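You operate a simulated robot arm through the tools that you are given. There is no shell and no other tool.

Carry out the task below with a simulated two-armed robot. There is one attempt and no reset: what you move stays moved.

Task
Sand the grey mark off the clamped brush, then wax the middle of its back.
Fine: use the small sanding block, the green pad and the green box; sanding block back on the green mat, pad on the black one, lid shut; it stays clamped. Set down upright: small sanding block, green pad. A coat counts when it lies all over at full strength: go over it till it gets no stronger. What is to be rubbed or washed off counts as gone when no trace of it is left.

It is judged by the outcome, as a careful person would: the job done as asked, and still so three seconds after it is handed in. It fails if anything else is knocked over, pushed out of place, dropped, spilled or broken. A push-on lid holds only when it is set on centred and level and pressed home; a screw cap is set on level and turned clockwise until tight.

Robot
Two 7-joint arms with two-finger parallel grippers on one trunk that stands fixed in place. Base frame: the origin is at the foot of the trunk, x ahead of it, y to its left, z up; the work surface is at about z = 0.78. Lengths are in m, angles in degrees, forces in N, time in s.
The left shoulder is at [0.07, 0.133, 1.151], the right one opposite. With the tool pointing down near the work surface each hand reaches from about 0.1 to 0.64 m from the base axis, measured 20 degrees to its own side. Payload 1.57 kg a hand.
The TCP of each hand is the grasp point between the finger pads, 0.03 m short of the fingertips. In the tool frame z runs along the fingers and y along their closing line. The gripper opens to 0.08 m. The fingers are 0.017 m wide and 0.012 m thick; the gripper's body (0.04 by 0.082 m) begins 0.08 m behind the TCP.
Orientation is told as [roll, pitch, yaw] about the base's x, y, z axes, in that order, counted from this pose: with the fingers straight down and closing along the base's y, the tool's x points along the base's -x, its y along +y and its z along -z.

Tools
- The arms move only by the tool move_arm. It takes "left_commands", "right_commands" or both (then of equal length, played together; a hand with none holds still); each is a list of rows, each an object of numbers (a shift or turn left out is 0, a gripper value left out holds the last): "fingers": the closure, from 0 (fully open) to 1 (shut); "tx", "ty", "tz": the shift along the base's x, y, z in m; "wx", "wy", "wz": the turn, a rotation vector about the base's x, y, z in degrees. In form: [{"fingers": .., "tx": .., "ty": .., "tz": .., "wx": .., "wy": .., "wz": ..}, ...]. A call has 1 to 20 rows; each row is the pose to reach, as a shift and turn from the pose commanded when the call began. Each row takes 0.2 s and may step no farther than 0.05 m and 8.6 degrees from the row before; otherwise, or with a gripper value out of range, the whole call is refused. A pose out of reach is approached as far as the arm can. The call stops where the force on the tool passes 40 N (or 10 N more than at its start, if that is more) or the arm is blocked; 0.2 s more then pass. Each finger travels about 0.153 m/s and halts on what it meets, pressing with about 43 N; the grip force reading is that of the motor and also rises with nothing between the fingers. The clock runs only during rows and for 0.2 s after the last one: add rows that repeat a pose to give the fingers time. It gives the time, the measured TCP pose, the force on the tool (base axes), the opening and the grip force at its end, in the units of the frame above (readings bear some noise), with the torque about the TCP (base axes, N m) and any sound that the robot's microphone picked up, and new pictures: "pictures" is both (left out), scene, wrist or none (wrist: the cameras of the hands that moved).
- Cameras (640 x 400 px; columns grow to the right, rows downward): "scene" is now at [0.126, -0.0409, 1.3752]; the picture's right is [-0.48, -0.88, 0.00], its down [-0.53, 0.29, -0.79] and it looks along [0.70, -0.38, -0.61] (base axes); focal length 321 px, centre (320, 200). "left" rides on the left gripper at [0.072, 0.007, -0.122] in its tool frame; the picture's right is [-0.09, 1.00, 0.00], its down [-0.84, -0.08, -0.54] and it looks along [-0.54, -0.05, 0.84] (tool axes); focal length 238 px, centre (320, 200). "right" rides on the right gripper at [0.072, -0.007, -0.122] in its tool frame; the picture's right is [0.09, 1.00, 0.00], its down [-0.84, 0.08, -0.54] and it looks along [-0.54, 0.05, 0.84] (tool axes); focal length 238 px, centre (320, 200). There is no depth. A picture from a camera that has moved, and an enlarged one, comes with that camera's place and axes in the base frame and with its lens.
- move_column(by): slides the trunk up (or, below 0, down) by that many m; the arms and the scene camera ride with it, the base frame stays. It gives what a move gives, with no picture.
- aim_head(pan, tilt): turns the head with the scene camera to pan (to the left, within 86 degrees either way) and tilt (down, from -29 to 69), counted from straight ahead of the robot. It gives what a move gives, and a new picture of the scene camera.
- inspect(camera, box): a new picture of the part [left, top, right, bottom] of that camera's present view, enlarged. It takes no simulated time.
- close_job(): hands the job in; it is judged then, once.

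Nothing tells you positions but the pictures and the camera data. Unless the task says otherwise, let go and move clear before handing in.

The tools are called by a JSON object that holds its "name" and its "arguments". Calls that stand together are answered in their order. move_arm: Moves the arms, as the interface text tells. Its arguments: {"type":"object","properties":{"left_commands":{"type":"array"},"right_commands":{"type":"array"},"pictures":{"type":"string","enum":["both","scene","wrist","none"]}},"required":[]} The other tools are called the same way: move_column (by) slides the trunk up or down; aim_head (pan, tilt) turns the head that bears the scene camera; inspect (camera, box) takes an enlarged picture of a part of a camera's view; close_job () hands the job in.

At the start:

```text
clock: 0.0
left_tcp_pos: [0.4445, -0.0739, 1.1002]
left_orientation: [0.1, 0.0, 0.1]
left_wrist_force: [0.9, 0.4, -0.4]
left_wrist_torque: [-0.02, 0.0, 0.0]
left_gripper_width: 0.0802
left_gripper_force: 0.1
right_tcp_pos: [0.3834, -0.4076, 1.1845]
right_orientation: [0.0, 0.0, 0.1]
right_wrist_force: [-0.5, -0.3, 0.2]
right_wrist_torque: [-0.02, 0.02, 0.0]
right_gripper_width: 0.08
right_gripper_force: 0.1
trunk travel left (down, up): [-0.725, 0.215]
head pan, tilt: [-28.9, 37.4]
```

scene: 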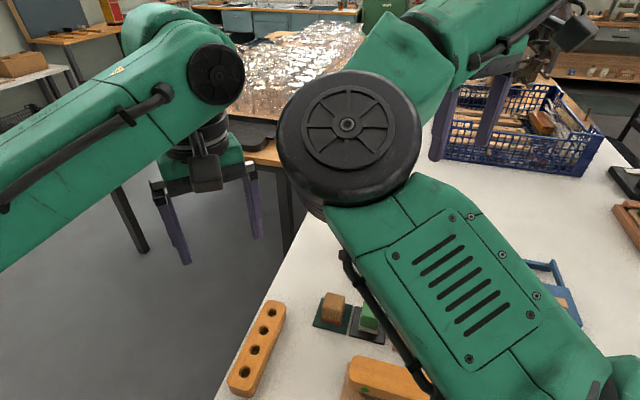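
right: 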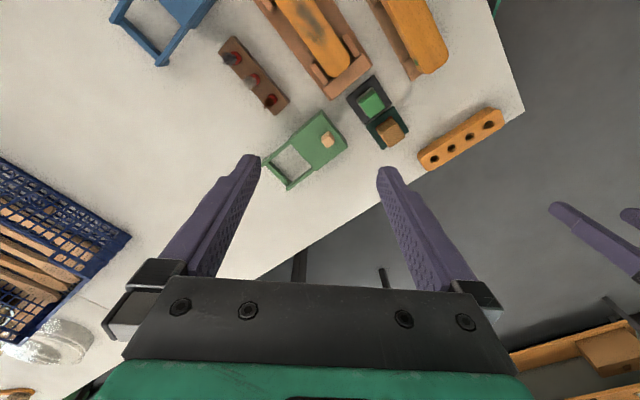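
left: 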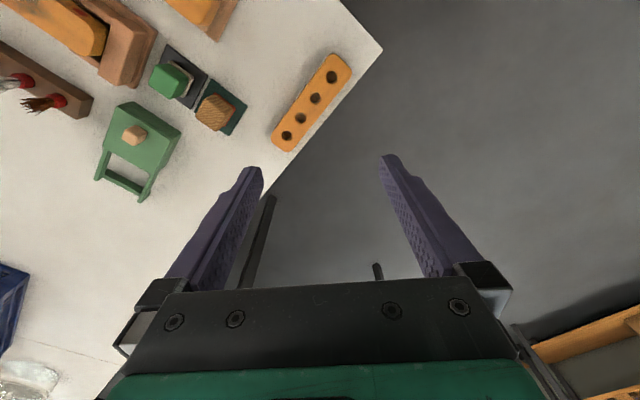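

I see a table at the right with a clamped brush, a green sliding-lid box, a sanding block and green pad on small mats. I'll look closer before moving anything.

{"name": "inspect", "arguments": {"camera": "right", "box": [220, 0, 520, 200]}}

{"name": "inspect", "arguments": {"camera": "left", "box": [0, 0, 380, 220]}}

{"name": "inspect", "arguments": {"camera": "scene", "box": [200, 200, 640, 400]}}

```text
2.00 times, centred on (370, 100) of right
camera zoom: at [0.3107, -0.4119, 1.3075], right [-0.09, 1.0, 0.0], down [0.84, 0.08, 0.54], along [0.54, 0.05, -0.84], focal length 477 px, centre (220, 400)
```

zoom: 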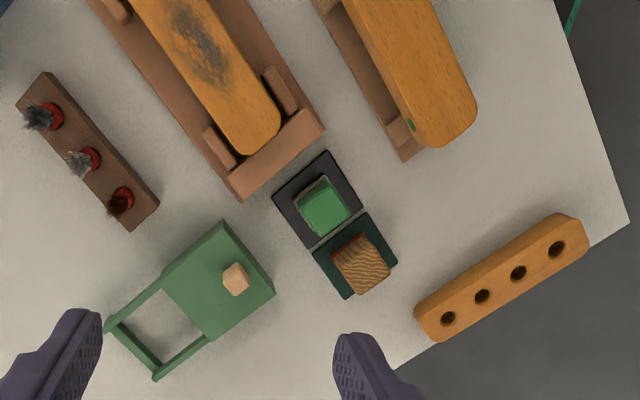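

```text
1.68 times, centred on (190, 110) of left
camera zoom: at [0.371, -0.0671, 1.2247], right [0.09, 1.0, 0.0], down [0.84, -0.08, 0.54], along [0.54, -0.05, -0.84], focal length 401 px, centre (539, 352)
```

zoom: 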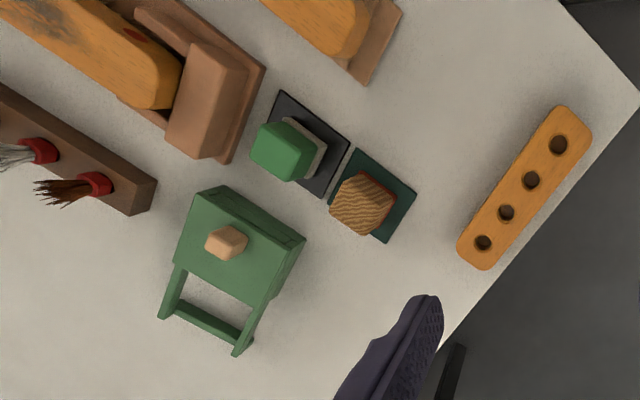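

```text
1.45 times, centred on (420, 300) of scene
camera zoom: at [0.126, -0.0409, 1.3752], right [-0.48, -0.88, 0.0], down [-0.53, 0.29, -0.79], along [0.7, -0.38, -0.61], focal length 466 px, centre (174, 54)
```

zoom: 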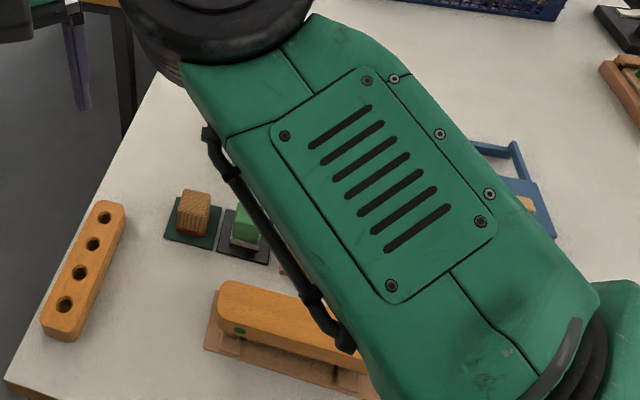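

The brush with the grey mark sits in the jaws near [0.27,-0.43]; the mats are near [0.39,-0.30] and [0.45,-0.25], and the green box is near [0.47,-0.38]. I'll draw the right hand back to see the whole workspace from above.

{"name": "move_arm", "arguments": {"right_commands": [{"tx": -0.04}, {"tx": -0.08}, {"tx": -0.12}, {"tx": -0.16, "ty": 0.02}, {"tx": -0.18, "ty": 0.04}], "pictures": "both"}}

```text
clock: 1.2
left_tcp_pos: [0.4432, -0.0736, 1.1023]
left_orientation: [-0.1, 0.0, 0.1]
left_wrist_force: [0.8, 0.6, -0.1]
left_wrist_torque: [-0.03, 0.0, -0.01]
left_gripper_width: 0.0798
left_gripper_force: 0.0
right_tcp_pos: [0.203, -0.3641, 1.1854]
right_orientation: [-0.2, 0.0, 0.2]
right_wrist_force: [0.3, 0.6, -0.4]
right_wrist_torque: [-0.02, -0.03, 0.03]
right_gripper_width: 0.0799
right_gripper_force: 0.0
trunk travel left (down, up): [-0.725, 0.215]
head pan, tilt: [-28.9, 37.4]
camera scene: at [0.1255, -0.0395, 1.3753], right [-0.48, -0.88, 0.0], down [-0.53, 0.29, -0.8], along [0.7, -0.38, -0.61], focal length 321 px, centre (320, 200)
camera right: at [0.1304, -0.3709, 1.3084], right [-0.1, 1.0, 0.0], down [0.84, 0.08, 0.54], along [0.54, 0.05, -0.84], focal length 238 px, centre (320, 200)
```

scene: 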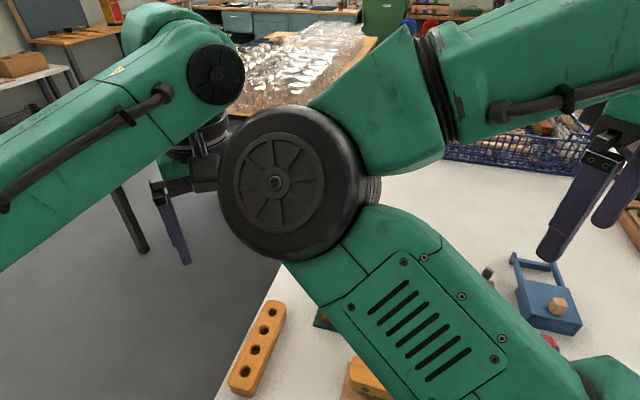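
right: 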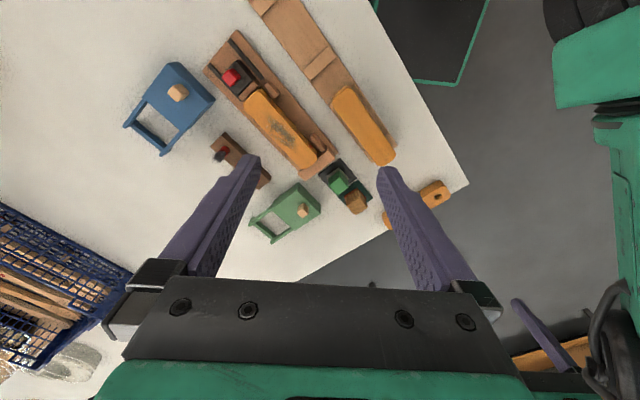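

{"name": "inspect", "arguments": {"camera": "right", "box": [180, 20, 420, 170]}}

{"name": "inspect", "arguments": {"camera": "right", "box": [240, 150, 400, 250]}}

{"name": "inspect", "arguments": {"camera": "scene", "box": [480, 240, 640, 340]}}

```text
2.67 times, centred on (300, 95) of right
camera zoom: at [0.1304, -0.3709, 1.3084], right [-0.1, 1.0, 0.0], down [0.84, 0.08, 0.54], along [0.54, 0.05, -0.84], focal length 636 px, centre (373, 480)
```

zoom: 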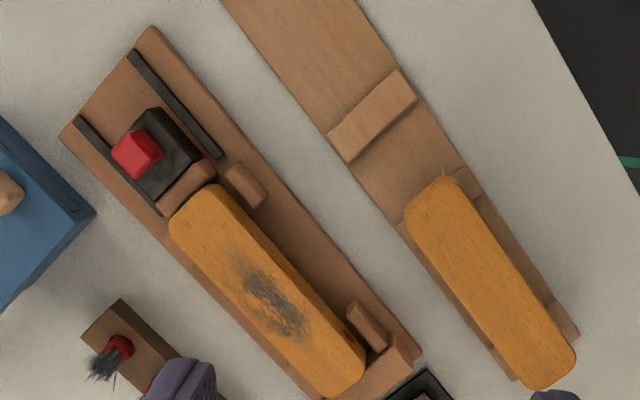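

```text
4.00 times, centred on (320, 200) of right
camera zoom: at [0.1304, -0.3709, 1.3084], right [-0.1, 1.0, 0.0], down [0.84, 0.08, 0.54], along [0.54, 0.05, -0.84], focal length 953 px, centre (320, 200)
```

zoom: 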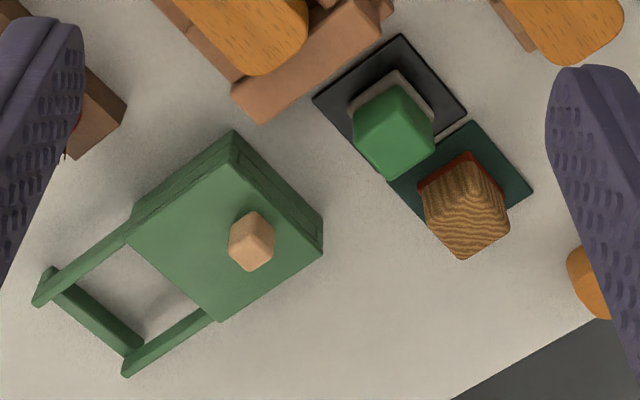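

```text
4.00 times, centred on (560, 290) of scene
camera zoom: at [0.1255, -0.0395, 1.3753], right [-0.48, -0.88, 0.0], down [-0.53, 0.29, -0.8], along [0.7, -0.38, -0.61], focal length 1282 px, centre (-640, -160)
```

zoom: 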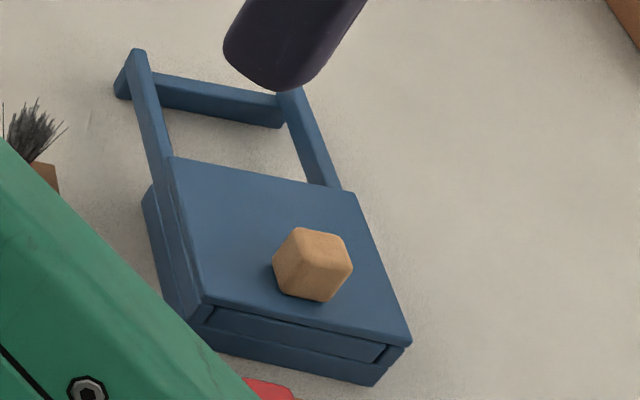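

Both boxes have a sliding lid with run-out rails; the green box's lid slides towards +x/-y. I'll move the left arm away and lower the right hand for a closer view.

{"name": "move_arm", "arguments": {"right_commands": [{"tx": 0.02, "tz": -0.04}, {"tx": 0.04, "tz": -0.08}, {"tx": 0.06, "tz": -0.12}, {"tx": 0.07, "tz": -0.16}, {"tx": 0.07, "tz": -0.18}], "left_commands": [{"ty": 0.04}, {"ty": 0.08}, {"ty": 0.12}, {"ty": 0.16}, {"ty": 0.2}], "pictures": "both"}}

{"name": "inspect", "arguments": {"camera": "right", "box": [160, 0, 480, 200]}}

```text
clock: 2.4
left_tcp_pos: [0.4421, 0.1278, 1.1025]
left_orientation: [0.0, 0.0, 0.1]
left_wrist_force: [-0.3, 0.2, 0.5]
left_wrist_torque: [-0.01, 0.0, 0.0]
left_gripper_width: 0.0798
left_gripper_force: 0.0
right_tcp_pos: [0.2722, -0.3883, 1.0172]
right_orientation: [-0.2, -0.1, 0.1]
right_wrist_force: [-0.5, 0.6, 0.8]
right_wrist_torque: [-0.04, 0.01, 0.0]
right_gripper_width: 0.08
right_gripper_force: 0.1
right hand out of reach, approached as far as the arm can: row 2, 3, 4, 5
trunk travel left (down, up): [-0.725, 0.215]
head pan, tilt: [-28.9, 37.4]
camera scene: at [0.1251, -0.0388, 1.3754], right [-0.48, -0.88, 0.0], down [-0.53, 0.29, -0.8], along [0.7, -0.38, -0.61], focal length 321 px, centre (320, 200)
camera right: at [0.1997, -0.3938, 1.1397], right [-0.09, 1.0, 0.0], down [0.84, 0.08, 0.54], along [0.54, 0.05, -0.84], focal length 238 px, centre (320, 200)
camera left: at [0.37, 0.1354, 1.2253], right [0.09, 1.0, 0.0], down [0.84, -0.08, 0.54], along [0.54, -0.05, -0.84], focal length 238 px, centre (320, 200)
```

scene: 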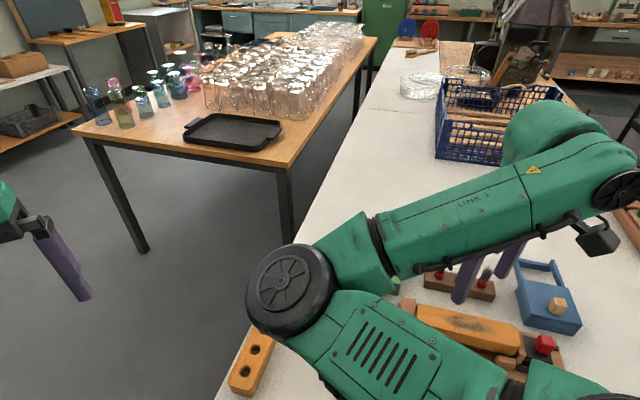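
right: 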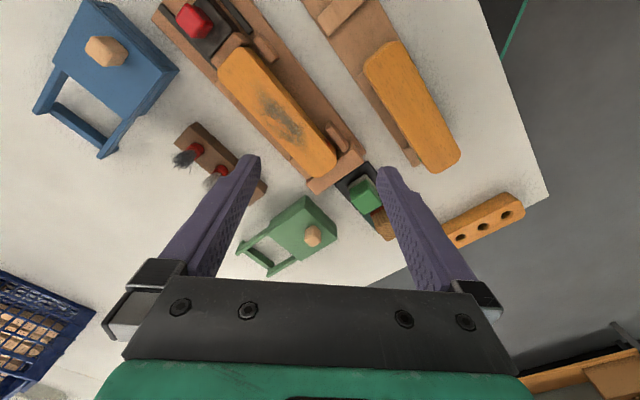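
left: 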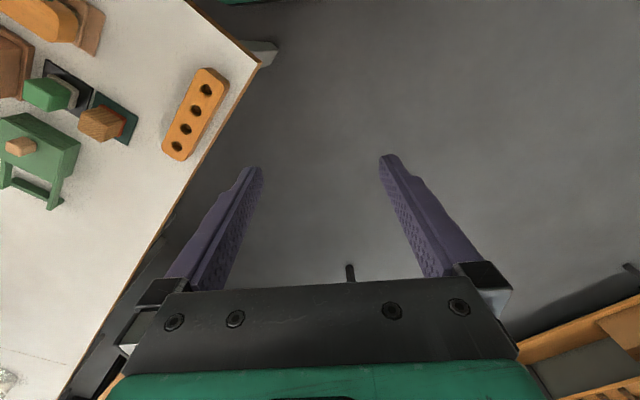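

```text
2.00 times, centred on (320, 100) of right
camera zoom: at [0.1997, -0.3938, 1.1397], right [-0.09, 1.0, 0.0], down [0.84, 0.08, 0.54], along [0.54, 0.05, -0.84], focal length 477 px, centre (320, 400)
```

zoom: 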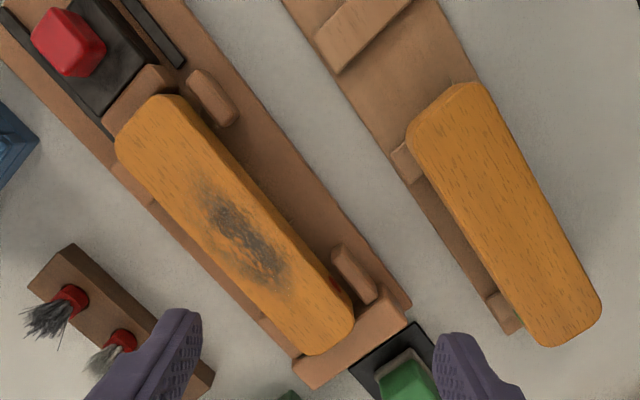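

The red-dotted brush with the grey mark is in the left cradle. Next I'll move over the mats to gauge the block and pad.

{"name": "move_arm", "arguments": {"right_commands": [{"tx": 0.02, "ty": 0.03}, {"tx": 0.04, "ty": 0.06}, {"tx": 0.06, "ty": 0.08}, {"tx": 0.07, "ty": 0.09}, {"tx": 0.07, "ty": 0.09}], "pictures": "both"}}

{"name": "inspect", "arguments": {"camera": "right", "box": [180, 60, 500, 260]}}

```text
clock: 3.6
left_tcp_pos: [0.4436, 0.126, 1.103]
left_orientation: [0.0, 0.0, 0.0]
left_wrist_force: [0.1, -0.4, 0.3]
left_wrist_torque: [-0.01, 0.03, 0.02]
left_gripper_width: 0.08
left_gripper_force: 0.1
right_tcp_pos: [0.3632, -0.3877, 1.0134]
right_orientation: [0.0, 0.0, 0.0]
right_wrist_force: [-0.1, -0.2, 0.7]
right_wrist_torque: [0.01, 0.04, 0.01]
right_gripper_width: 0.0801
right_gripper_force: 0.0
right hand out of reach, approached as far as the arm can: row 1, 2, 3, 4, 5
trunk travel left (down, up): [-0.725, 0.215]
head pan, tilt: [-28.9, 37.4]
camera scene: at [0.1264, -0.0408, 1.3751], right [-0.48, -0.88, 0.0], down [-0.53, 0.29, -0.79], along [0.7, -0.38, -0.61], focal length 321 px, centre (320, 200)
camera right: at [0.2908, -0.3937, 1.1358], right [-0.09, 1.0, 0.0], down [0.84, 0.08, 0.54], along [0.54, 0.05, -0.84], focal length 238 px, centre (320, 200)
```

scene: 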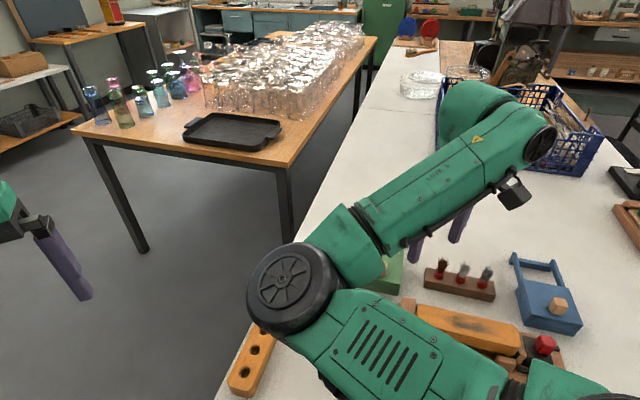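
right: 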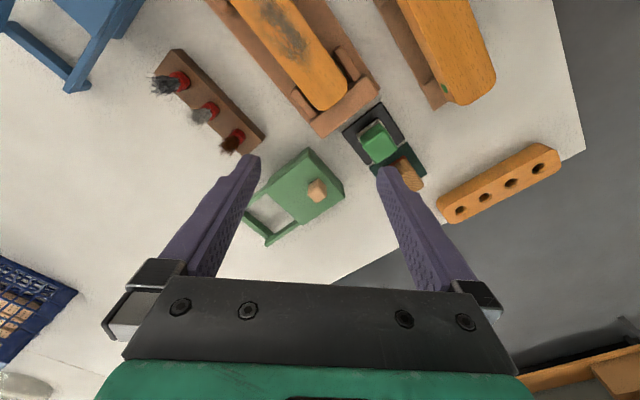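

```text
2.00 times, centred on (340, 160) of right
camera zoom: at [0.2908, -0.3937, 1.1358], right [-0.09, 1.0, 0.0], down [0.84, 0.08, 0.54], along [0.54, 0.05, -0.84], focal length 477 px, centre (280, 280)
```

zoom: 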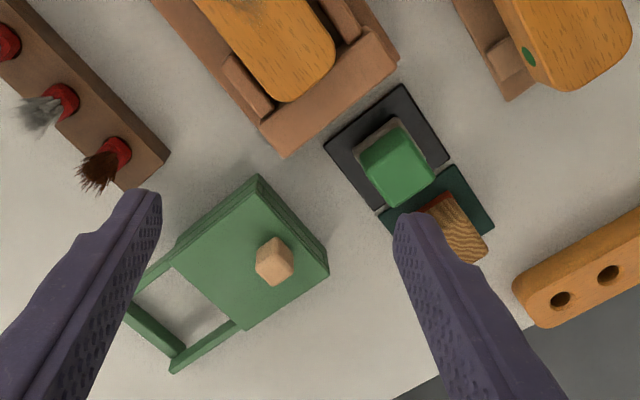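

The right hand refuses to go further inward at this height. I'll try going lower and inward, where reach should be better.

{"name": "move_arm", "arguments": {"right_commands": [{"tz": -0.02}, {"tz": -0.04, "ty": 0.02}, {"tz": -0.04, "ty": 0.04}, {"tz": -0.04, "ty": 0.06}], "pictures": "wrist"}}

```text
clock: 4.6
left_tcp_pos: [0.4429, 0.1252, 1.1013]
left_orientation: [0.0, 0.0, 0.1]
left_wrist_force: [-0.9, -0.2, -0.2]
left_wrist_torque: [0.01, 0.02, 0.02]
left_gripper_width: 0.0799
left_gripper_force: 0.1
right_tcp_pos: [0.3825, -0.3804, 0.966]
right_orientation: [0.1, 0.0, 0.0]
right_wrist_force: [0.1, 0.6, -0.5]
right_wrist_torque: [0.02, 0.02, -0.02]
right_gripper_width: 0.0802
right_gripper_force: 0.1
right hand out of reach, approached as far as the arm can: row 2, 3, 4
trunk travel left (down, up): [-0.725, 0.215]
head pan, tilt: [-28.9, 37.4]
camera right: at [0.3115, -0.3859, 1.0882], right [-0.09, 1.0, 0.0], down [0.84, 0.08, 0.54], along [0.54, 0.05, -0.84], focal length 238 px, centre (320, 200)
```

right: 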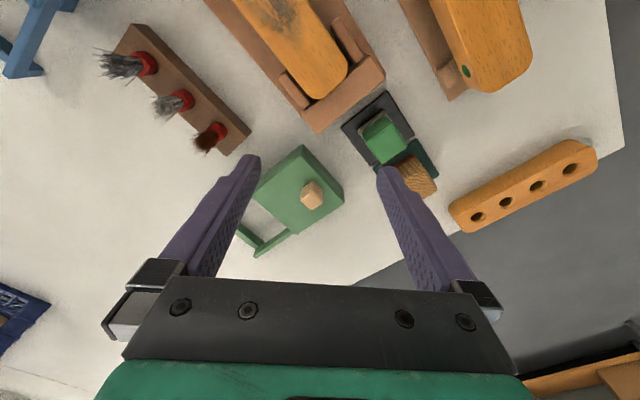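

The arm is folded to its limit, so I'll raise the trunk to give it more room.

{"name": "move_column", "arguments": {"by": 0.12}}

{"name": "move_arm", "arguments": {"right_commands": [{"tz": -0.03, "ty": 0.01}, {"tz": -0.06, "ty": 0.03}, {"tz": -0.08, "ty": 0.06}, {"tz": -0.08, "ty": 0.08, "tx": -0.03}], "pictures": "both"}}

```text
clock: 6.1
left_tcp_pos: [0.4441, 0.1264, 1.2224]
left_orientation: [-0.1, 0.0, 0.0]
left_wrist_force: [-0.3, -0.2, -0.5]
left_wrist_torque: [-0.01, 0.01, 0.01]
left_gripper_width: 0.0799
left_gripper_force: 0.1
right_tcp_pos: [0.3842, -0.3796, 1.0865]
right_orientation: [-0.2, -0.1, 0.1]
right_wrist_force: [0.3, 0.1, 0.8]
right_wrist_torque: [0.0, 0.02, 0.01]
right_gripper_width: 0.08
right_gripper_force: 0.0
trunk travel left (down, up): [-0.845, 0.095]
head pan, tilt: [-28.9, 37.4]
```

```text
clock: 7.3
left_tcp_pos: [0.443, 0.1265, 1.2222]
left_orientation: [0.0, 0.0, -0.1]
left_wrist_force: [-0.2, 0.2, 0.1]
left_wrist_torque: [0.0, 0.02, 0.02]
left_gripper_width: 0.0799
left_gripper_force: 0.1
right_tcp_pos: [0.392, -0.3596, 0.9897]
right_orientation: [-3.0, -1.7, -2.3]
right_wrist_force: [-0.8, -0.4, -0.6]
right_wrist_torque: [0.0, 0.02, 0.02]
right_gripper_width: 0.0798
right_gripper_force: 0.1
right hand out of reach, approached as far as the arm can: row 1, 2, 3, 4
trunk travel left (down, up): [-0.845, 0.095]
head pan, tilt: [-28.9, 37.4]
stopped in row 4 (right hand): the arm was blocked; the commanded pose is now the measured one
camera scene: at [0.1263, -0.0407, 1.4952], right [-0.48, -0.88, 0.0], down [-0.53, 0.29, -0.79], along [0.7, -0.38, -0.61], focal length 321 px, centre (320, 200)
camera right: at [0.3157, -0.3565, 1.1097], right [-0.05, 1.0, -0.05], down [0.82, 0.07, 0.56], along [0.57, -0.01, -0.82], focal length 238 px, centre (320, 200)
```

scene: 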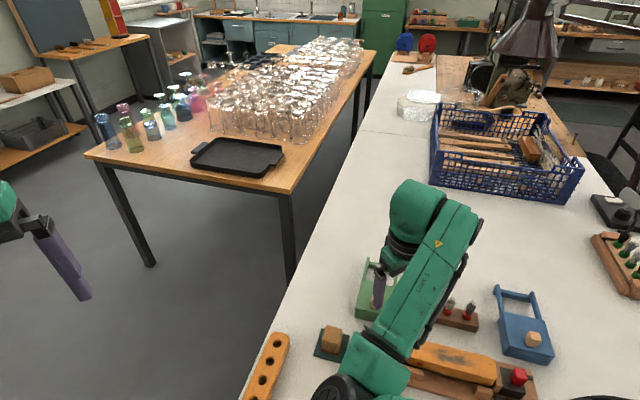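
right: 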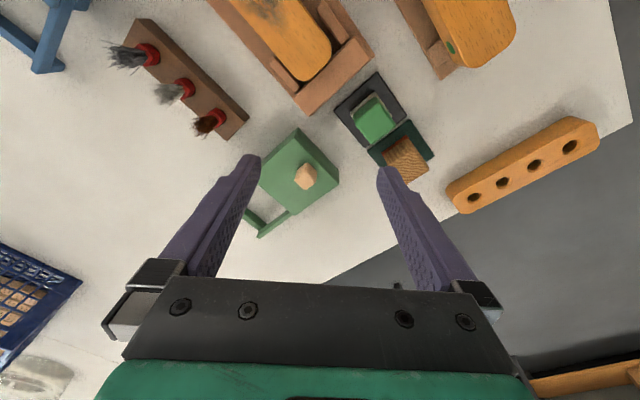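

The arm is hemmed in with the elbow low and inward. I'll try turning the wrist towards the yaw I want for grasping (about -50°) to see whether it frees the reach.

{"name": "move_arm", "arguments": {"right_commands": [{"wz": -8, "ty": -0.02, "wx": 3, "wy": 1.7}, {"wz": -16, "ty": -0.02, "wx": 3, "wy": 1.7}, {"wz": -24, "ty": -0.02, "wx": 3, "wy": 1.7}, {"wz": -32, "ty": -0.02, "wx": 3, "wy": 1.7}, {"wz": -40, "ty": -0.02, "wx": 3, "wy": 1.7}, {"wz": -48, "ty": -0.02, "wx": 3, "wy": 1.7}], "pictures": "both"}}

```text
refused: row 1 steps farther than a row can; nothing moved
```

{"name": "move_arm", "arguments": {"right_commands": [{"wz": -3, "ty": -0.02, "wx": 3, "wy": 1.7}, {"wz": -11, "ty": -0.02, "wx": 3, "wy": 1.7}, {"wz": -19, "ty": -0.02, "wx": 3, "wy": 1.7}, {"wz": -27, "ty": -0.02, "wx": 3, "wy": 1.7}, {"wz": -35, "ty": -0.02, "wx": 3, "wy": 1.7}, {"wz": -43, "ty": -0.02, "wx": 3, "wy": 1.7}, {"wz": -49, "ty": -0.02, "wx": 3, "wy": 1.7}], "pictures": "both"}}

```text
clock: 8.9
left_tcp_pos: [0.444, 0.126, 1.222]
left_orientation: [-0.1, 0.0, 0.0]
left_wrist_force: [-0.3, -0.1, 0.2]
left_wrist_torque: [0.01, 0.0, -0.01]
left_gripper_width: 0.0799
left_gripper_force: 0.0
right_tcp_pos: [0.3924, -0.3765, 0.9877]
right_orientation: [-0.7, 1.3, -51.1]
right_wrist_force: [-0.1, 0.0, -0.1]
right_wrist_torque: [-0.02, 0.04, 0.02]
right_gripper_width: 0.0798
right_gripper_force: 0.0
trunk travel left (down, up): [-0.845, 0.095]
head pan, tilt: [-28.9, 37.4]
camera scene: at [0.1261, -0.0411, 1.4952], right [-0.48, -0.88, 0.0], down [-0.53, 0.29, -0.79], along [0.7, -0.38, -0.61], focal length 321 px, centre (320, 200)
camera right: at [0.3438, -0.3254, 1.1116], right [0.72, 0.7, -0.01], down [0.6, -0.61, 0.52], along [0.36, -0.38, -0.85], focal length 238 px, centre (320, 200)
```

scene: 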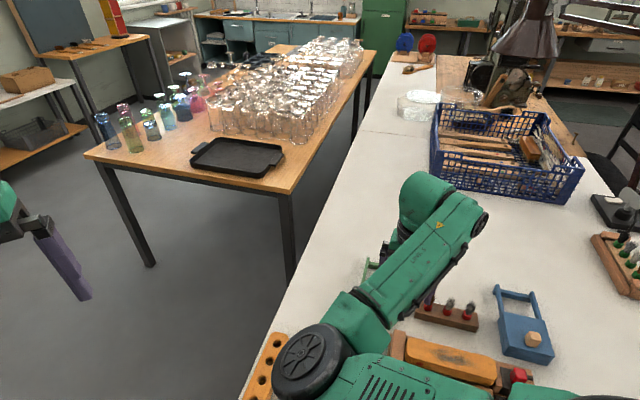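
right: 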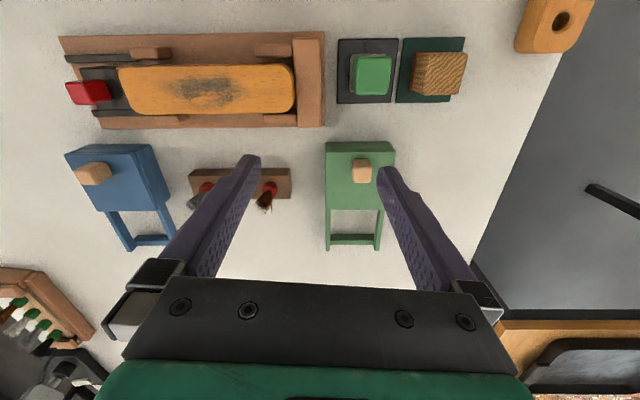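

The wrist turn freed it, and now everything looks aligned at about 45°. I'll move over the sanding block at about [0.44,-0.25] with yaw -45.

{"name": "move_arm", "arguments": {"right_commands": [{"tx": 0.01, "ty": 0.03, "wz": 3}, {"tx": 0.02, "ty": 0.06, "wz": 6}, {"tx": 0.03, "ty": 0.09, "wz": 6}, {"tx": 0.04, "ty": 0.12, "wz": 6}, {"tx": 0.05, "ty": 0.123, "wz": 6}], "pictures": "both"}}

{"name": "inspect", "arguments": {"camera": "right", "box": [200, 60, 440, 210]}}

```text
clock: 10.1
left_tcp_pos: [0.4441, 0.1259, 1.2216]
left_orientation: [0.0, 0.1, 0.1]
left_wrist_force: [0.3, 0.9, 0.6]
left_wrist_torque: [0.0, 0.01, 0.0]
left_gripper_width: 0.08
left_gripper_force: 0.1
right_tcp_pos: [0.446, -0.3032, 0.9835]
right_orientation: [-2.8, -0.6, -46.4]
right_wrist_force: [-1.1, 0.3, -0.6]
right_wrist_torque: [0.01, -0.01, 0.0]
right_gripper_width: 0.0799
right_gripper_force: 0.0
right hand out of reach, approached as far as the arm can: row 2, 3, 4, 5
trunk travel left (down, up): [-0.845, 0.095]
head pan, tilt: [-28.9, 37.4]
camera scene: at [0.1261, -0.041, 1.4951], right [-0.48, -0.88, 0.0], down [-0.53, 0.29, -0.79], along [0.7, -0.38, -0.61], focal length 321 px, centre (320, 200)
camera right: at [0.3945, -0.2499, 1.1055], right [0.66, 0.75, -0.05], down [0.65, -0.53, 0.55], along [0.39, -0.39, -0.84], focal length 238 px, centre (320, 200)
```

scene: 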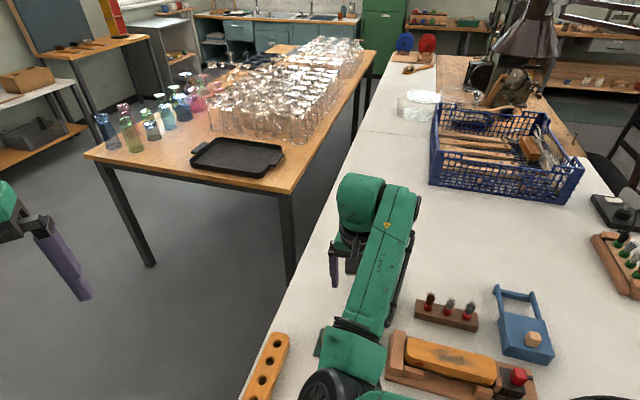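
right: 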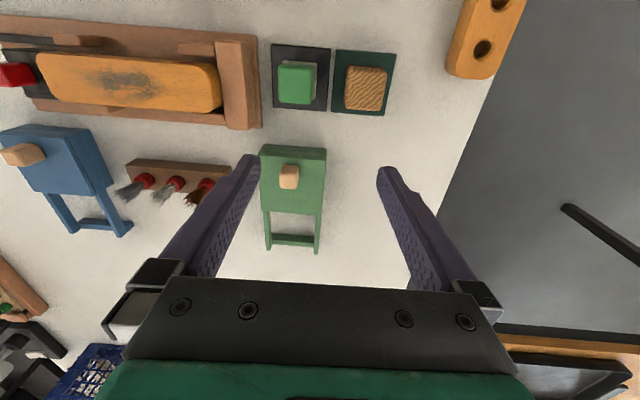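

```text
2.67 times, centred on (320, 135) of right
camera zoom: at [0.3945, -0.2499, 1.1055], right [0.66, 0.75, -0.05], down [0.65, -0.53, 0.55], along [0.39, -0.39, -0.84], focal length 636 px, centre (320, 373)
```

zoom: 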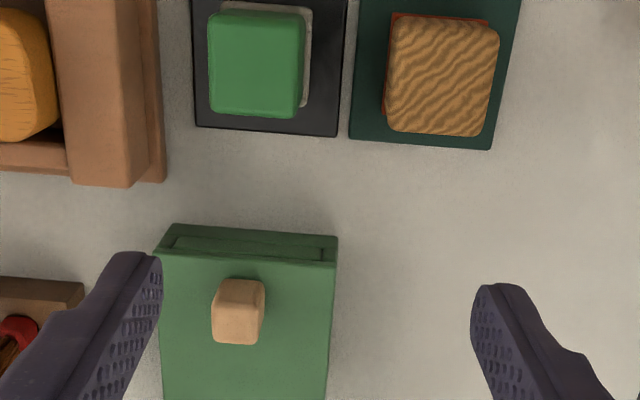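

The hand is stuck short of the block at this height. I'll level it, go lower where nothing is underneath, and try to go inward from there.

{"name": "move_arm", "arguments": {"right_commands": [{"tz": -0.02, "wx": 2.8, "wy": 0.6, "wz": 0.5}, {"tz": -0.04, "ty": 0.01, "wx": 2.8, "wy": 0.6, "wz": 1}, {"tz": -0.06, "ty": 0.02, "wx": 2.8, "wy": 0.6, "wz": 1}, {"tz": -0.06, "ty": 0.035, "wx": 2.8, "wy": 0.6, "wz": 1}, {"tz": -0.06, "ty": 0.05, "wx": 2.8, "wy": 0.6, "wz": 1}], "pictures": "both"}}

```text
clock: 11.5
left_tcp_pos: [0.4429, 0.1251, 1.2216]
left_orientation: [0.0, 0.0, 0.1]
left_wrist_force: [-0.1, 0.4, 0.0]
left_wrist_torque: [-0.01, 0.02, -0.04]
left_gripper_width: 0.0799
left_gripper_force: 0.0
right_tcp_pos: [0.4495, -0.3099, 0.936]
right_orientation: [-0.1, 0.9, -45.8]
right_wrist_force: [-0.5, -1.0, 0.5]
right_wrist_torque: [0.03, 0.0, 0.0]
right_gripper_width: 0.08
right_gripper_force: 0.1
right hand out of reach, approached as far as the arm can: row 2, 3, 4, 5
trunk travel left (down, up): [-0.845, 0.095]
head pan, tilt: [-28.9, 37.4]
stopped in row 5 (right hand): the arm was blocked; the commanded pose is now the measured one
camera scene: at [0.126, -0.0411, 1.4952], right [-0.48, -0.88, 0.0], down [-0.53, 0.29, -0.79], along [0.7, -0.38, -0.61], focal length 321 px, centre (320, 200)
camera right: at [0.3964, -0.2628, 1.0596], right [0.65, 0.76, 0.0], down [0.65, -0.55, 0.53], along [0.4, -0.34, -0.85], focal length 238 px, centre (320, 200)
```

scene: 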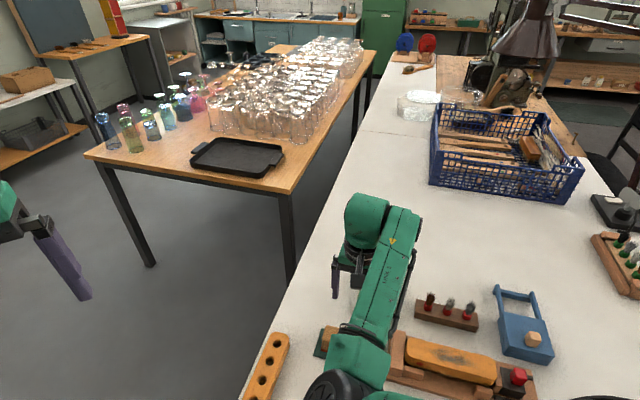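
right: 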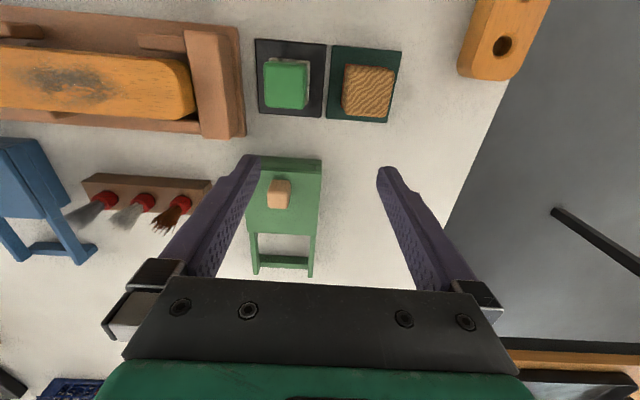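

I need to see how the right arm is folded, so I'll turn the head toward its shoulder and elbow.

{"name": "aim_head", "arguments": {"pan": -45, "tilt": 65}}

```text
clock: 12.4
left_tcp_pos: [0.4444, 0.1269, 1.2218]
left_orientation: [0.0, 0.0, 0.1]
left_wrist_force: [0.0, 0.2, 0.6]
left_wrist_torque: [-0.02, 0.02, 0.01]
left_gripper_width: 0.0798
left_gripper_force: 0.0
right_tcp_pos: [0.4494, -0.3082, 0.9353]
right_orientation: [-0.2, 1.0, -45.8]
right_wrist_force: [0.3, 0.5, 0.5]
right_wrist_torque: [0.03, -0.02, 0.01]
right_gripper_width: 0.08
right_gripper_force: 0.0
trunk travel left (down, up): [-0.845, 0.095]
head pan, tilt: [-45.0, 65.0]
camera scene: at [0.0931, -0.0418, 1.459], right [-0.71, -0.71, 0.0], down [-0.64, 0.64, -0.42], along [0.3, -0.3, -0.91], focal length 321 px, centre (320, 200)
```

scene: 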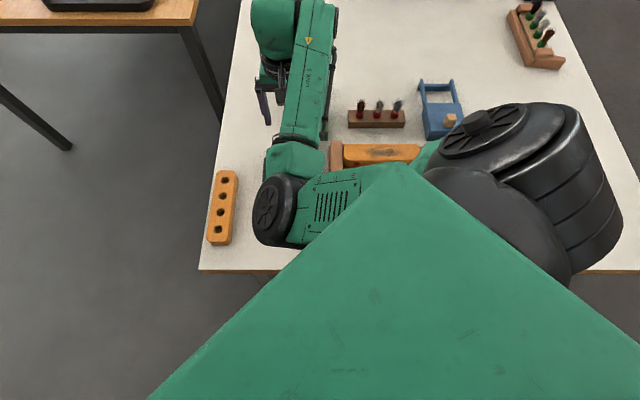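

The elbow is tucked inward in front of the body, near a joint limit. I'll lift and turn the wrist the other way (positive yaw), which should swing the elbow outward.

{"name": "move_arm", "arguments": {"right_commands": [{"tz": 0.03, "ty": -0.02, "tx": -0.01}, {"tz": 0.06, "ty": -0.05, "tx": -0.02}, {"tz": 0.1, "ty": -0.08, "tx": -0.04, "wz": 8}, {"tz": 0.1, "ty": -0.1, "tx": -0.05, "wz": 16}, {"tz": 0.1, "ty": -0.1, "tx": -0.05, "wz": 24}, {"tz": 0.1, "ty": -0.1, "tx": -0.05, "wz": 32}, {"tz": 0.1, "ty": -0.1, "tx": -0.05, "wz": 40}, {"tz": 0.1, "ty": -0.1, "tx": -0.05, "wz": 48}, {"tz": 0.1, "ty": -0.1, "tx": -0.05, "wz": 56}, {"tz": 0.1, "ty": -0.1, "tx": -0.05, "wz": 64}, {"tz": 0.1, "ty": -0.1, "tx": -0.05, "wz": 72}, {"tz": 0.1, "ty": -0.1, "tx": -0.05, "wz": 80}, {"tz": 0.1, "ty": -0.1, "tx": -0.05, "wz": 88}, {"tz": 0.1, "ty": -0.1, "tx": -0.05, "wz": 91}], "pictures": "both"}}

```text
refused: row 3 steps farther than a row can; nothing moved
```

{"name": "move_arm", "arguments": {"right_commands": [{"tz": 0.03, "ty": -0.02, "tx": -0.01}, {"tz": 0.06, "ty": -0.05, "tx": -0.02}, {"tz": 0.08, "ty": -0.08, "tx": -0.04, "wz": 8}, {"tz": 0.1, "ty": -0.1, "tx": -0.05, "wz": 16}, {"tz": 0.1, "ty": -0.1, "tx": -0.05, "wz": 24}, {"tz": 0.1, "ty": -0.1, "tx": -0.05, "wz": 32}, {"tz": 0.1, "ty": -0.1, "tx": -0.05, "wz": 40}, {"tz": 0.1, "ty": -0.1, "tx": -0.05, "wz": 48}, {"tz": 0.1, "ty": -0.1, "tx": -0.05, "wz": 56}, {"tz": 0.1, "ty": -0.1, "tx": -0.05, "wz": 64}, {"tz": 0.1, "ty": -0.1, "tx": -0.05, "wz": 72}, {"tz": 0.1, "ty": -0.1, "tx": -0.05, "wz": 80}, {"tz": 0.1, "ty": -0.1, "tx": -0.05, "wz": 88}, {"tz": 0.1, "ty": -0.1, "tx": -0.05, "wz": 91}], "pictures": "both"}}

```text
clock: 15.4
left_tcp_pos: [0.4435, 0.1262, 1.2227]
left_orientation: [0.1, 0.0, 0.2]
left_wrist_force: [-0.2, 0.2, 0.5]
left_wrist_torque: [0.0, 0.01, 0.01]
left_gripper_width: 0.08
left_gripper_force: 0.0
right_tcp_pos: [0.401, -0.4045, 1.0347]
right_orientation: [0.0, 1.3, 45.5]
right_wrist_force: [0.3, 0.0, 0.0]
right_wrist_torque: [0.04, -0.01, 0.03]
right_gripper_width: 0.0801
right_gripper_force: 0.2
trunk travel left (down, up): [-0.845, 0.095]
head pan, tilt: [-45.0, 65.0]
camera scene: at [0.093, -0.0419, 1.4589], right [-0.71, -0.71, 0.0], down [-0.64, 0.64, -0.42], along [0.3, -0.3, -0.91], focal length 321 px, centre (320, 200)
camera right: at [0.356, -0.4585, 1.1586], right [-0.78, 0.63, 0.0], down [0.54, 0.66, 0.52], along [0.33, 0.41, -0.85], focal length 238 px, centre (320, 200)
```

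scene: 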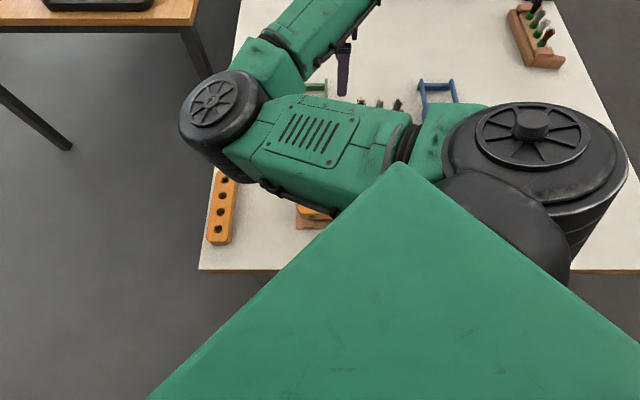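
right: 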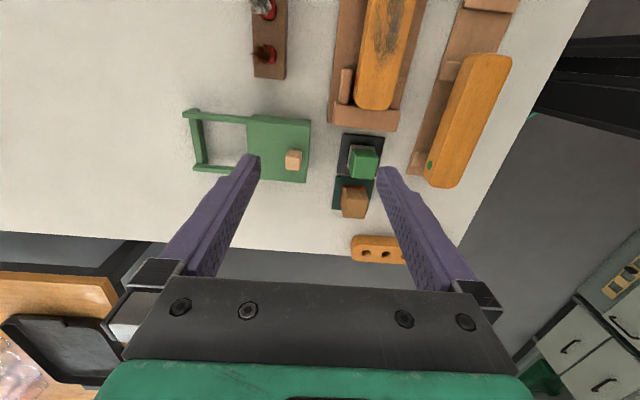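

Positive yaw brought the elbow up and inward. I'll test whether the block can be reached in this configuration.

{"name": "move_arm", "arguments": {"right_commands": [{"ty": 0.03, "tx": 0.01, "tz": -0.02}, {"ty": 0.06, "tx": 0.02, "tz": -0.04}, {"ty": 0.09, "tx": 0.03, "tz": -0.06}, {"ty": 0.12, "tx": 0.04, "tz": -0.06}, {"ty": 0.15, "tx": 0.04, "tz": -0.06}], "pictures": "both"}}

```text
clock: 16.8
left_tcp_pos: [0.4438, 0.1259, 1.2224]
left_orientation: [0.0, 0.1, 0.1]
left_wrist_force: [0.1, 0.1, -1.0]
left_wrist_torque: [-0.01, -0.01, 0.01]
left_gripper_width: 0.0801
left_gripper_force: 0.0
right_tcp_pos: [0.4487, -0.2961, 0.9849]
right_orientation: [-4.0, 2.7, 42.4]
right_wrist_force: [-0.2, 1.0, 0.8]
right_wrist_torque: [0.0, 0.02, -0.03]
right_gripper_width: 0.0799
right_gripper_force: 0.1
right hand out of reach, approached as far as the arm can: row 5
trunk travel left (down, up): [-0.845, 0.095]
head pan, tilt: [-45.0, 65.0]
stopped in row 5 (right hand): the arm was blocked; the commanded pose is now the measured one
camera scene: at [0.093, -0.0423, 1.4589], right [-0.71, -0.71, 0.0], down [-0.64, 0.64, -0.42], along [0.3, -0.3, -0.91], focal length 321 px, centre (320, 200)
camera right: at [0.3986, -0.338, 1.1111], right [-0.74, 0.67, -0.06], down [0.56, 0.66, 0.5], along [0.37, 0.33, -0.87], focal length 238 px, centre (320, 200)
```

scene: 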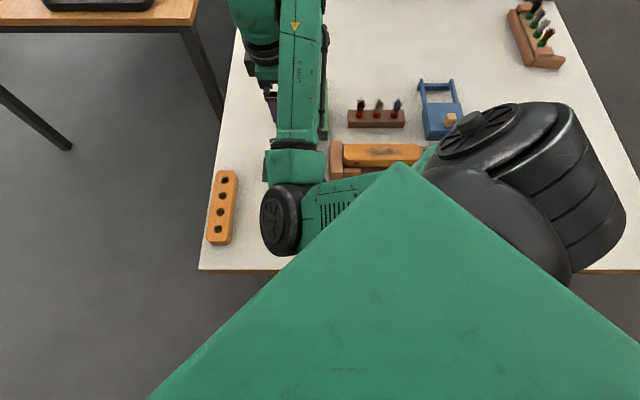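
right: 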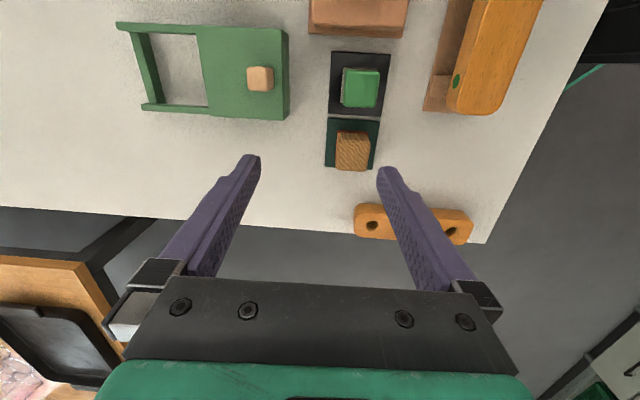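

The arm is blocked again in the same area. I'll check whether the left arm's elbow is in the way by looking to the left.

{"name": "aim_head", "arguments": {"pan": 15, "tilt": 60}}

```text
clock: 18.1
left_tcp_pos: [0.4426, 0.1255, 1.2219]
left_orientation: [-0.1, 0.0, 0.0]
left_wrist_force: [0.0, 0.0, -1.0]
left_wrist_torque: [-0.01, 0.0, -0.02]
left_gripper_width: 0.08
left_gripper_force: 0.1
right_tcp_pos: [0.4487, -0.2949, 0.9851]
right_orientation: [-3.9, 2.8, 42.5]
right_wrist_force: [0.0, -0.1, 0.5]
right_wrist_torque: [0.01, -0.02, 0.03]
right_gripper_width: 0.0802
right_gripper_force: 0.1
trunk travel left (down, up): [-0.845, 0.095]
head pan, tilt: [15.0, 60.0]
camera scene: at [0.1145, 0.0182, 1.4645], right [0.26, -0.97, 0.0], down [-0.84, -0.22, -0.5], along [0.48, 0.13, -0.87], focal length 321 px, centre (320, 200)
```

scene: 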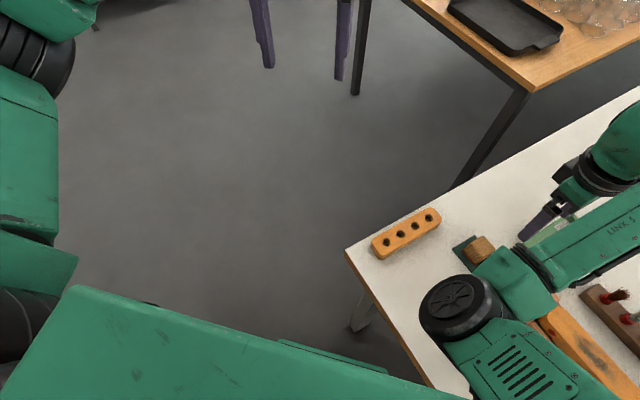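

The left arm is folded elbow-out, while the right arm is elbow-in. I'll back the right hand off and turn the yaw far positive to force its elbow outward.

{"name": "move_arm", "arguments": {"right_commands": [{"ty": -0.03, "tx": -0.01, "tz": 0.02, "wx": 4, "wy": -2.7}, {"ty": -0.06, "tx": -0.02, "tz": 0.04, "wx": 4, "wy": -2.7}, {"ty": -0.09, "tx": -0.03, "tz": 0.06, "wx": 4, "wy": -2.7, "wz": 6}, {"ty": -0.12, "tx": -0.04, "tz": 0.08, "wx": 4, "wy": -2.7, "wz": 14}, {"ty": -0.15, "tx": -0.04, "tz": 0.08, "wx": 4, "wy": -2.7, "wz": 22}, {"ty": -0.15, "tx": -0.04, "tz": 0.08, "wx": 4, "wy": -2.7, "wz": 30}, {"ty": -0.15, "tx": -0.04, "tz": 0.08, "wx": 4, "wy": -2.7, "wz": 38}, {"ty": -0.15, "tx": -0.04, "tz": 0.08, "wx": 4, "wy": -2.7, "wz": 46}, {"ty": -0.15, "tx": -0.04, "tz": 0.08, "wx": 4, "wy": -2.7, "wz": 54}, {"ty": -0.15, "tx": -0.04, "tz": 0.08, "wx": 4, "wy": -2.7, "wz": 62}, {"ty": -0.15, "tx": -0.04, "tz": 0.08, "wx": 4, "wy": -2.7, "wz": 70}, {"ty": -0.15, "tx": -0.04, "tz": 0.08, "wx": 4, "wy": -2.7, "wz": 78}, {"ty": -0.15, "tx": -0.04, "tz": 0.08, "wx": 4, "wy": -2.7, "wz": 86}], "pictures": "none"}}

{"name": "aim_head", "arguments": {"pan": -45, "tilt": 50}}

```text
clock: 20.9
left_tcp_pos: [0.4434, 0.1259, 1.2216]
left_orientation: [-0.1, 0.0, 0.1]
left_wrist_force: [-0.2, -0.4, 0.3]
left_wrist_torque: [-0.05, 0.0, -0.01]
left_gripper_width: 0.0801
left_gripper_force: 0.1
right_tcp_pos: [0.4091, -0.4431, 1.0643]
right_orientation: [-6.0, -1.3, 128.7]
right_wrist_force: [0.1, -1.0, 0.9]
right_wrist_torque: [-0.04, 0.0, -0.01]
right_gripper_width: 0.08
right_gripper_force: 0.1
trunk travel left (down, up): [-0.845, 0.095]
head pan, tilt: [15.0, 60.0]
```

```text
clock: 22.2
left_tcp_pos: [0.4442, 0.1256, 1.2217]
left_orientation: [0.0, 0.0, 0.1]
left_wrist_force: [0.0, 0.2, -0.7]
left_wrist_torque: [0.01, 0.0, 0.0]
left_gripper_width: 0.0803
left_gripper_force: 0.0
right_tcp_pos: [0.4099, -0.4417, 1.0643]
right_orientation: [-5.9, -1.3, 128.6]
right_wrist_force: [-0.2, -0.3, 0.4]
right_wrist_torque: [-0.02, 0.0, 0.03]
right_gripper_width: 0.0799
right_gripper_force: 0.1
trunk travel left (down, up): [-0.845, 0.095]
head pan, tilt: [-45.0, 50.0]
camera scene: at [0.1046, -0.0534, 1.477], right [-0.71, -0.71, 0.0], down [-0.54, 0.54, -0.64], along [0.45, -0.45, -0.77], focal length 321 px, centre (320, 200)
```

scene: 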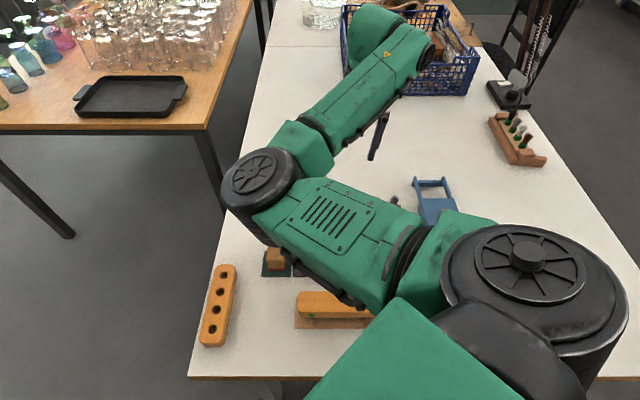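

The elbow is still inward; I'll keep turning positive to reach the wrist's limit.

{"name": "move_arm", "arguments": {"right_commands": [{"wz": 8}, {"wz": 16}, {"wz": 24}, {"wz": 32}, {"wz": 40}, {"wz": 48}, {"wz": 56}, {"wz": 64}, {"wz": 72}, {"wz": 80}], "pictures": "scene"}}

```text
clock: 24.4
left_tcp_pos: [0.4434, 0.1264, 1.2213]
left_orientation: [0.0, 0.1, 0.1]
left_wrist_force: [-0.6, 1.1, 0.7]
left_wrist_torque: [0.03, 0.03, -0.04]
left_gripper_width: 0.0799
left_gripper_force: 0.2
right_tcp_pos: [0.4092, -0.4427, 1.0647]
right_orientation: [-5.9, -1.3, -151.3]
right_wrist_force: [0.4, 0.4, 0.1]
right_wrist_torque: [0.02, 0.01, 0.04]
right_gripper_width: 0.0797
right_gripper_force: 0.1
trunk travel left (down, up): [-0.845, 0.095]
head pan, tilt: [-45.0, 50.0]
camera scene: at [0.1046, -0.0534, 1.477], right [-0.71, -0.71, 0.0], down [-0.54, 0.54, -0.64], along [0.45, -0.45, -0.77], focal length 321 px, centre (320, 200)
```

scene: 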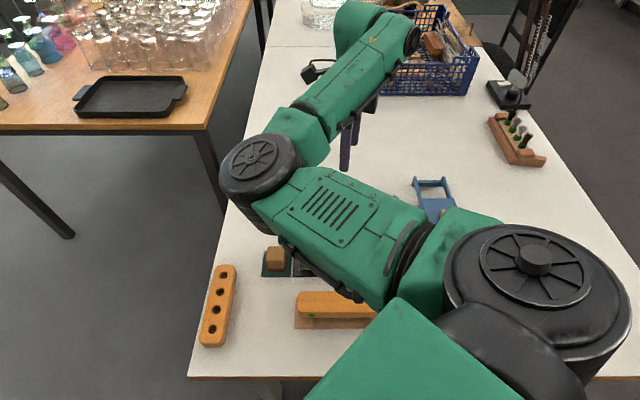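

The wrist roll has a wide range; I'll keep turning to find its limit.

{"name": "move_arm", "arguments": {"right_commands": [{"wz": 8}, {"wz": 16}, {"wz": 24}, {"wz": 32}, {"wz": 40}, {"wz": 48}, {"wz": 56}, {"wz": 64}, {"wz": 72}, {"wz": 80}, {"wz": 88}, {"wz": 96}, {"wz": 104}, {"wz": 112}, {"wz": 120}], "pictures": "scene"}}

```text
clock: 27.6
left_tcp_pos: [0.4434, 0.1259, 1.2221]
left_orientation: [0.0, 0.0, 0.1]
left_wrist_force: [-0.3, -0.4, 0.4]
left_wrist_torque: [-0.04, 0.01, 0.0]
left_gripper_width: 0.0803
left_gripper_force: 0.1
right_tcp_pos: [0.5614, -0.3781, 1.0106]
right_orientation: [-7.5, -0.7, -35.1]
right_wrist_force: [-0.1, 0.5, 0.2]
right_wrist_torque: [0.01, 0.0, -0.02]
right_gripper_width: 0.0802
right_gripper_force: 0.1
right hand out of reach, approached as far as the arm can: row 8, 9, 10, 11, 12, 13, 14, 15
trunk travel left (down, up): [-0.845, 0.095]
head pan, tilt: [-45.0, 50.0]
camera scene: at [0.1048, -0.0535, 1.477], right [-0.71, -0.71, 0.0], down [-0.54, 0.54, -0.64], along [0.45, -0.45, -0.77], focal length 321 px, centre (320, 200)
```

scene: 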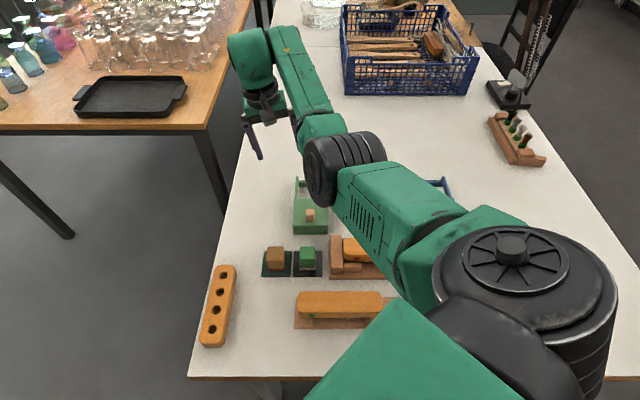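

The elbow has now swung to the outside. I'll bring the hand back towards the mats and see whether it stays there.

{"name": "move_arm", "arguments": {"right_commands": [{"ty": 0.02, "tx": -0.01}, {"ty": 0.04, "tx": -0.02}, {"ty": 0.06, "tx": -0.04}, {"ty": 0.08, "tx": -0.06, "wz": -4}, {"ty": 0.1, "tx": -0.08, "wz": -8}, {"ty": 0.11, "tx": -0.1, "wz": -10}], "pictures": "both"}}

```text
clock: 29.0
left_tcp_pos: [0.4432, 0.1263, 1.2218]
left_orientation: [0.0, 0.0, 0.1]
left_wrist_force: [-0.6, 0.2, 0.3]
left_wrist_torque: [0.02, -0.03, 0.02]
left_gripper_width: 0.0801
left_gripper_force: 0.0
right_tcp_pos: [0.4883, -0.2525, 0.9784]
right_orientation: [-7.6, -0.7, -45.3]
right_wrist_force: [-0.3, 0.6, -0.8]
right_wrist_torque: [0.04, -0.03, 0.0]
right_gripper_width: 0.0803
right_gripper_force: 0.1
right hand out of reach, approached as far as the arm can: row 3, 4, 5, 6
trunk travel left (down, up): [-0.845, 0.095]
head pan, tilt: [-45.0, 50.0]
camera scene: at [0.1037, -0.0534, 1.4771], right [-0.71, -0.71, 0.0], down [-0.54, 0.54, -0.64], along [0.46, -0.45, -0.77], focal length 321 px, centre (320, 200)
camera right: at [0.4428, -0.1939, 1.1004], right [0.64, 0.76, -0.13], down [0.69, -0.49, 0.54], along [0.34, -0.43, -0.83], focal length 238 px, centre (320, 200)
```

scene: 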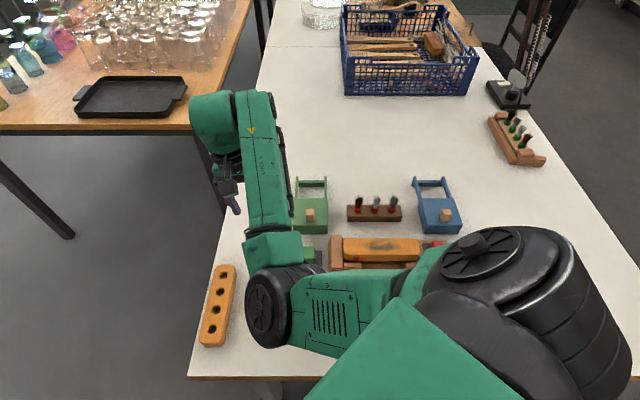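
right: 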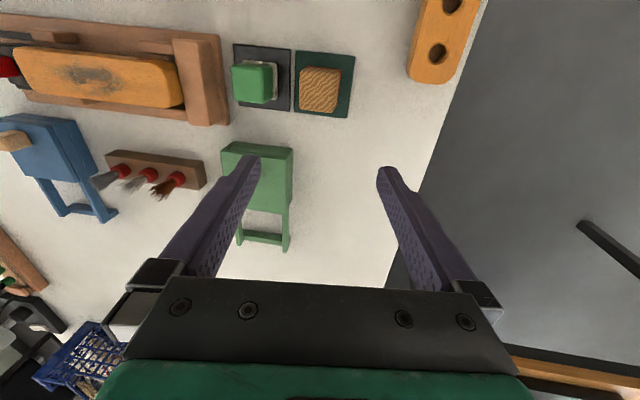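

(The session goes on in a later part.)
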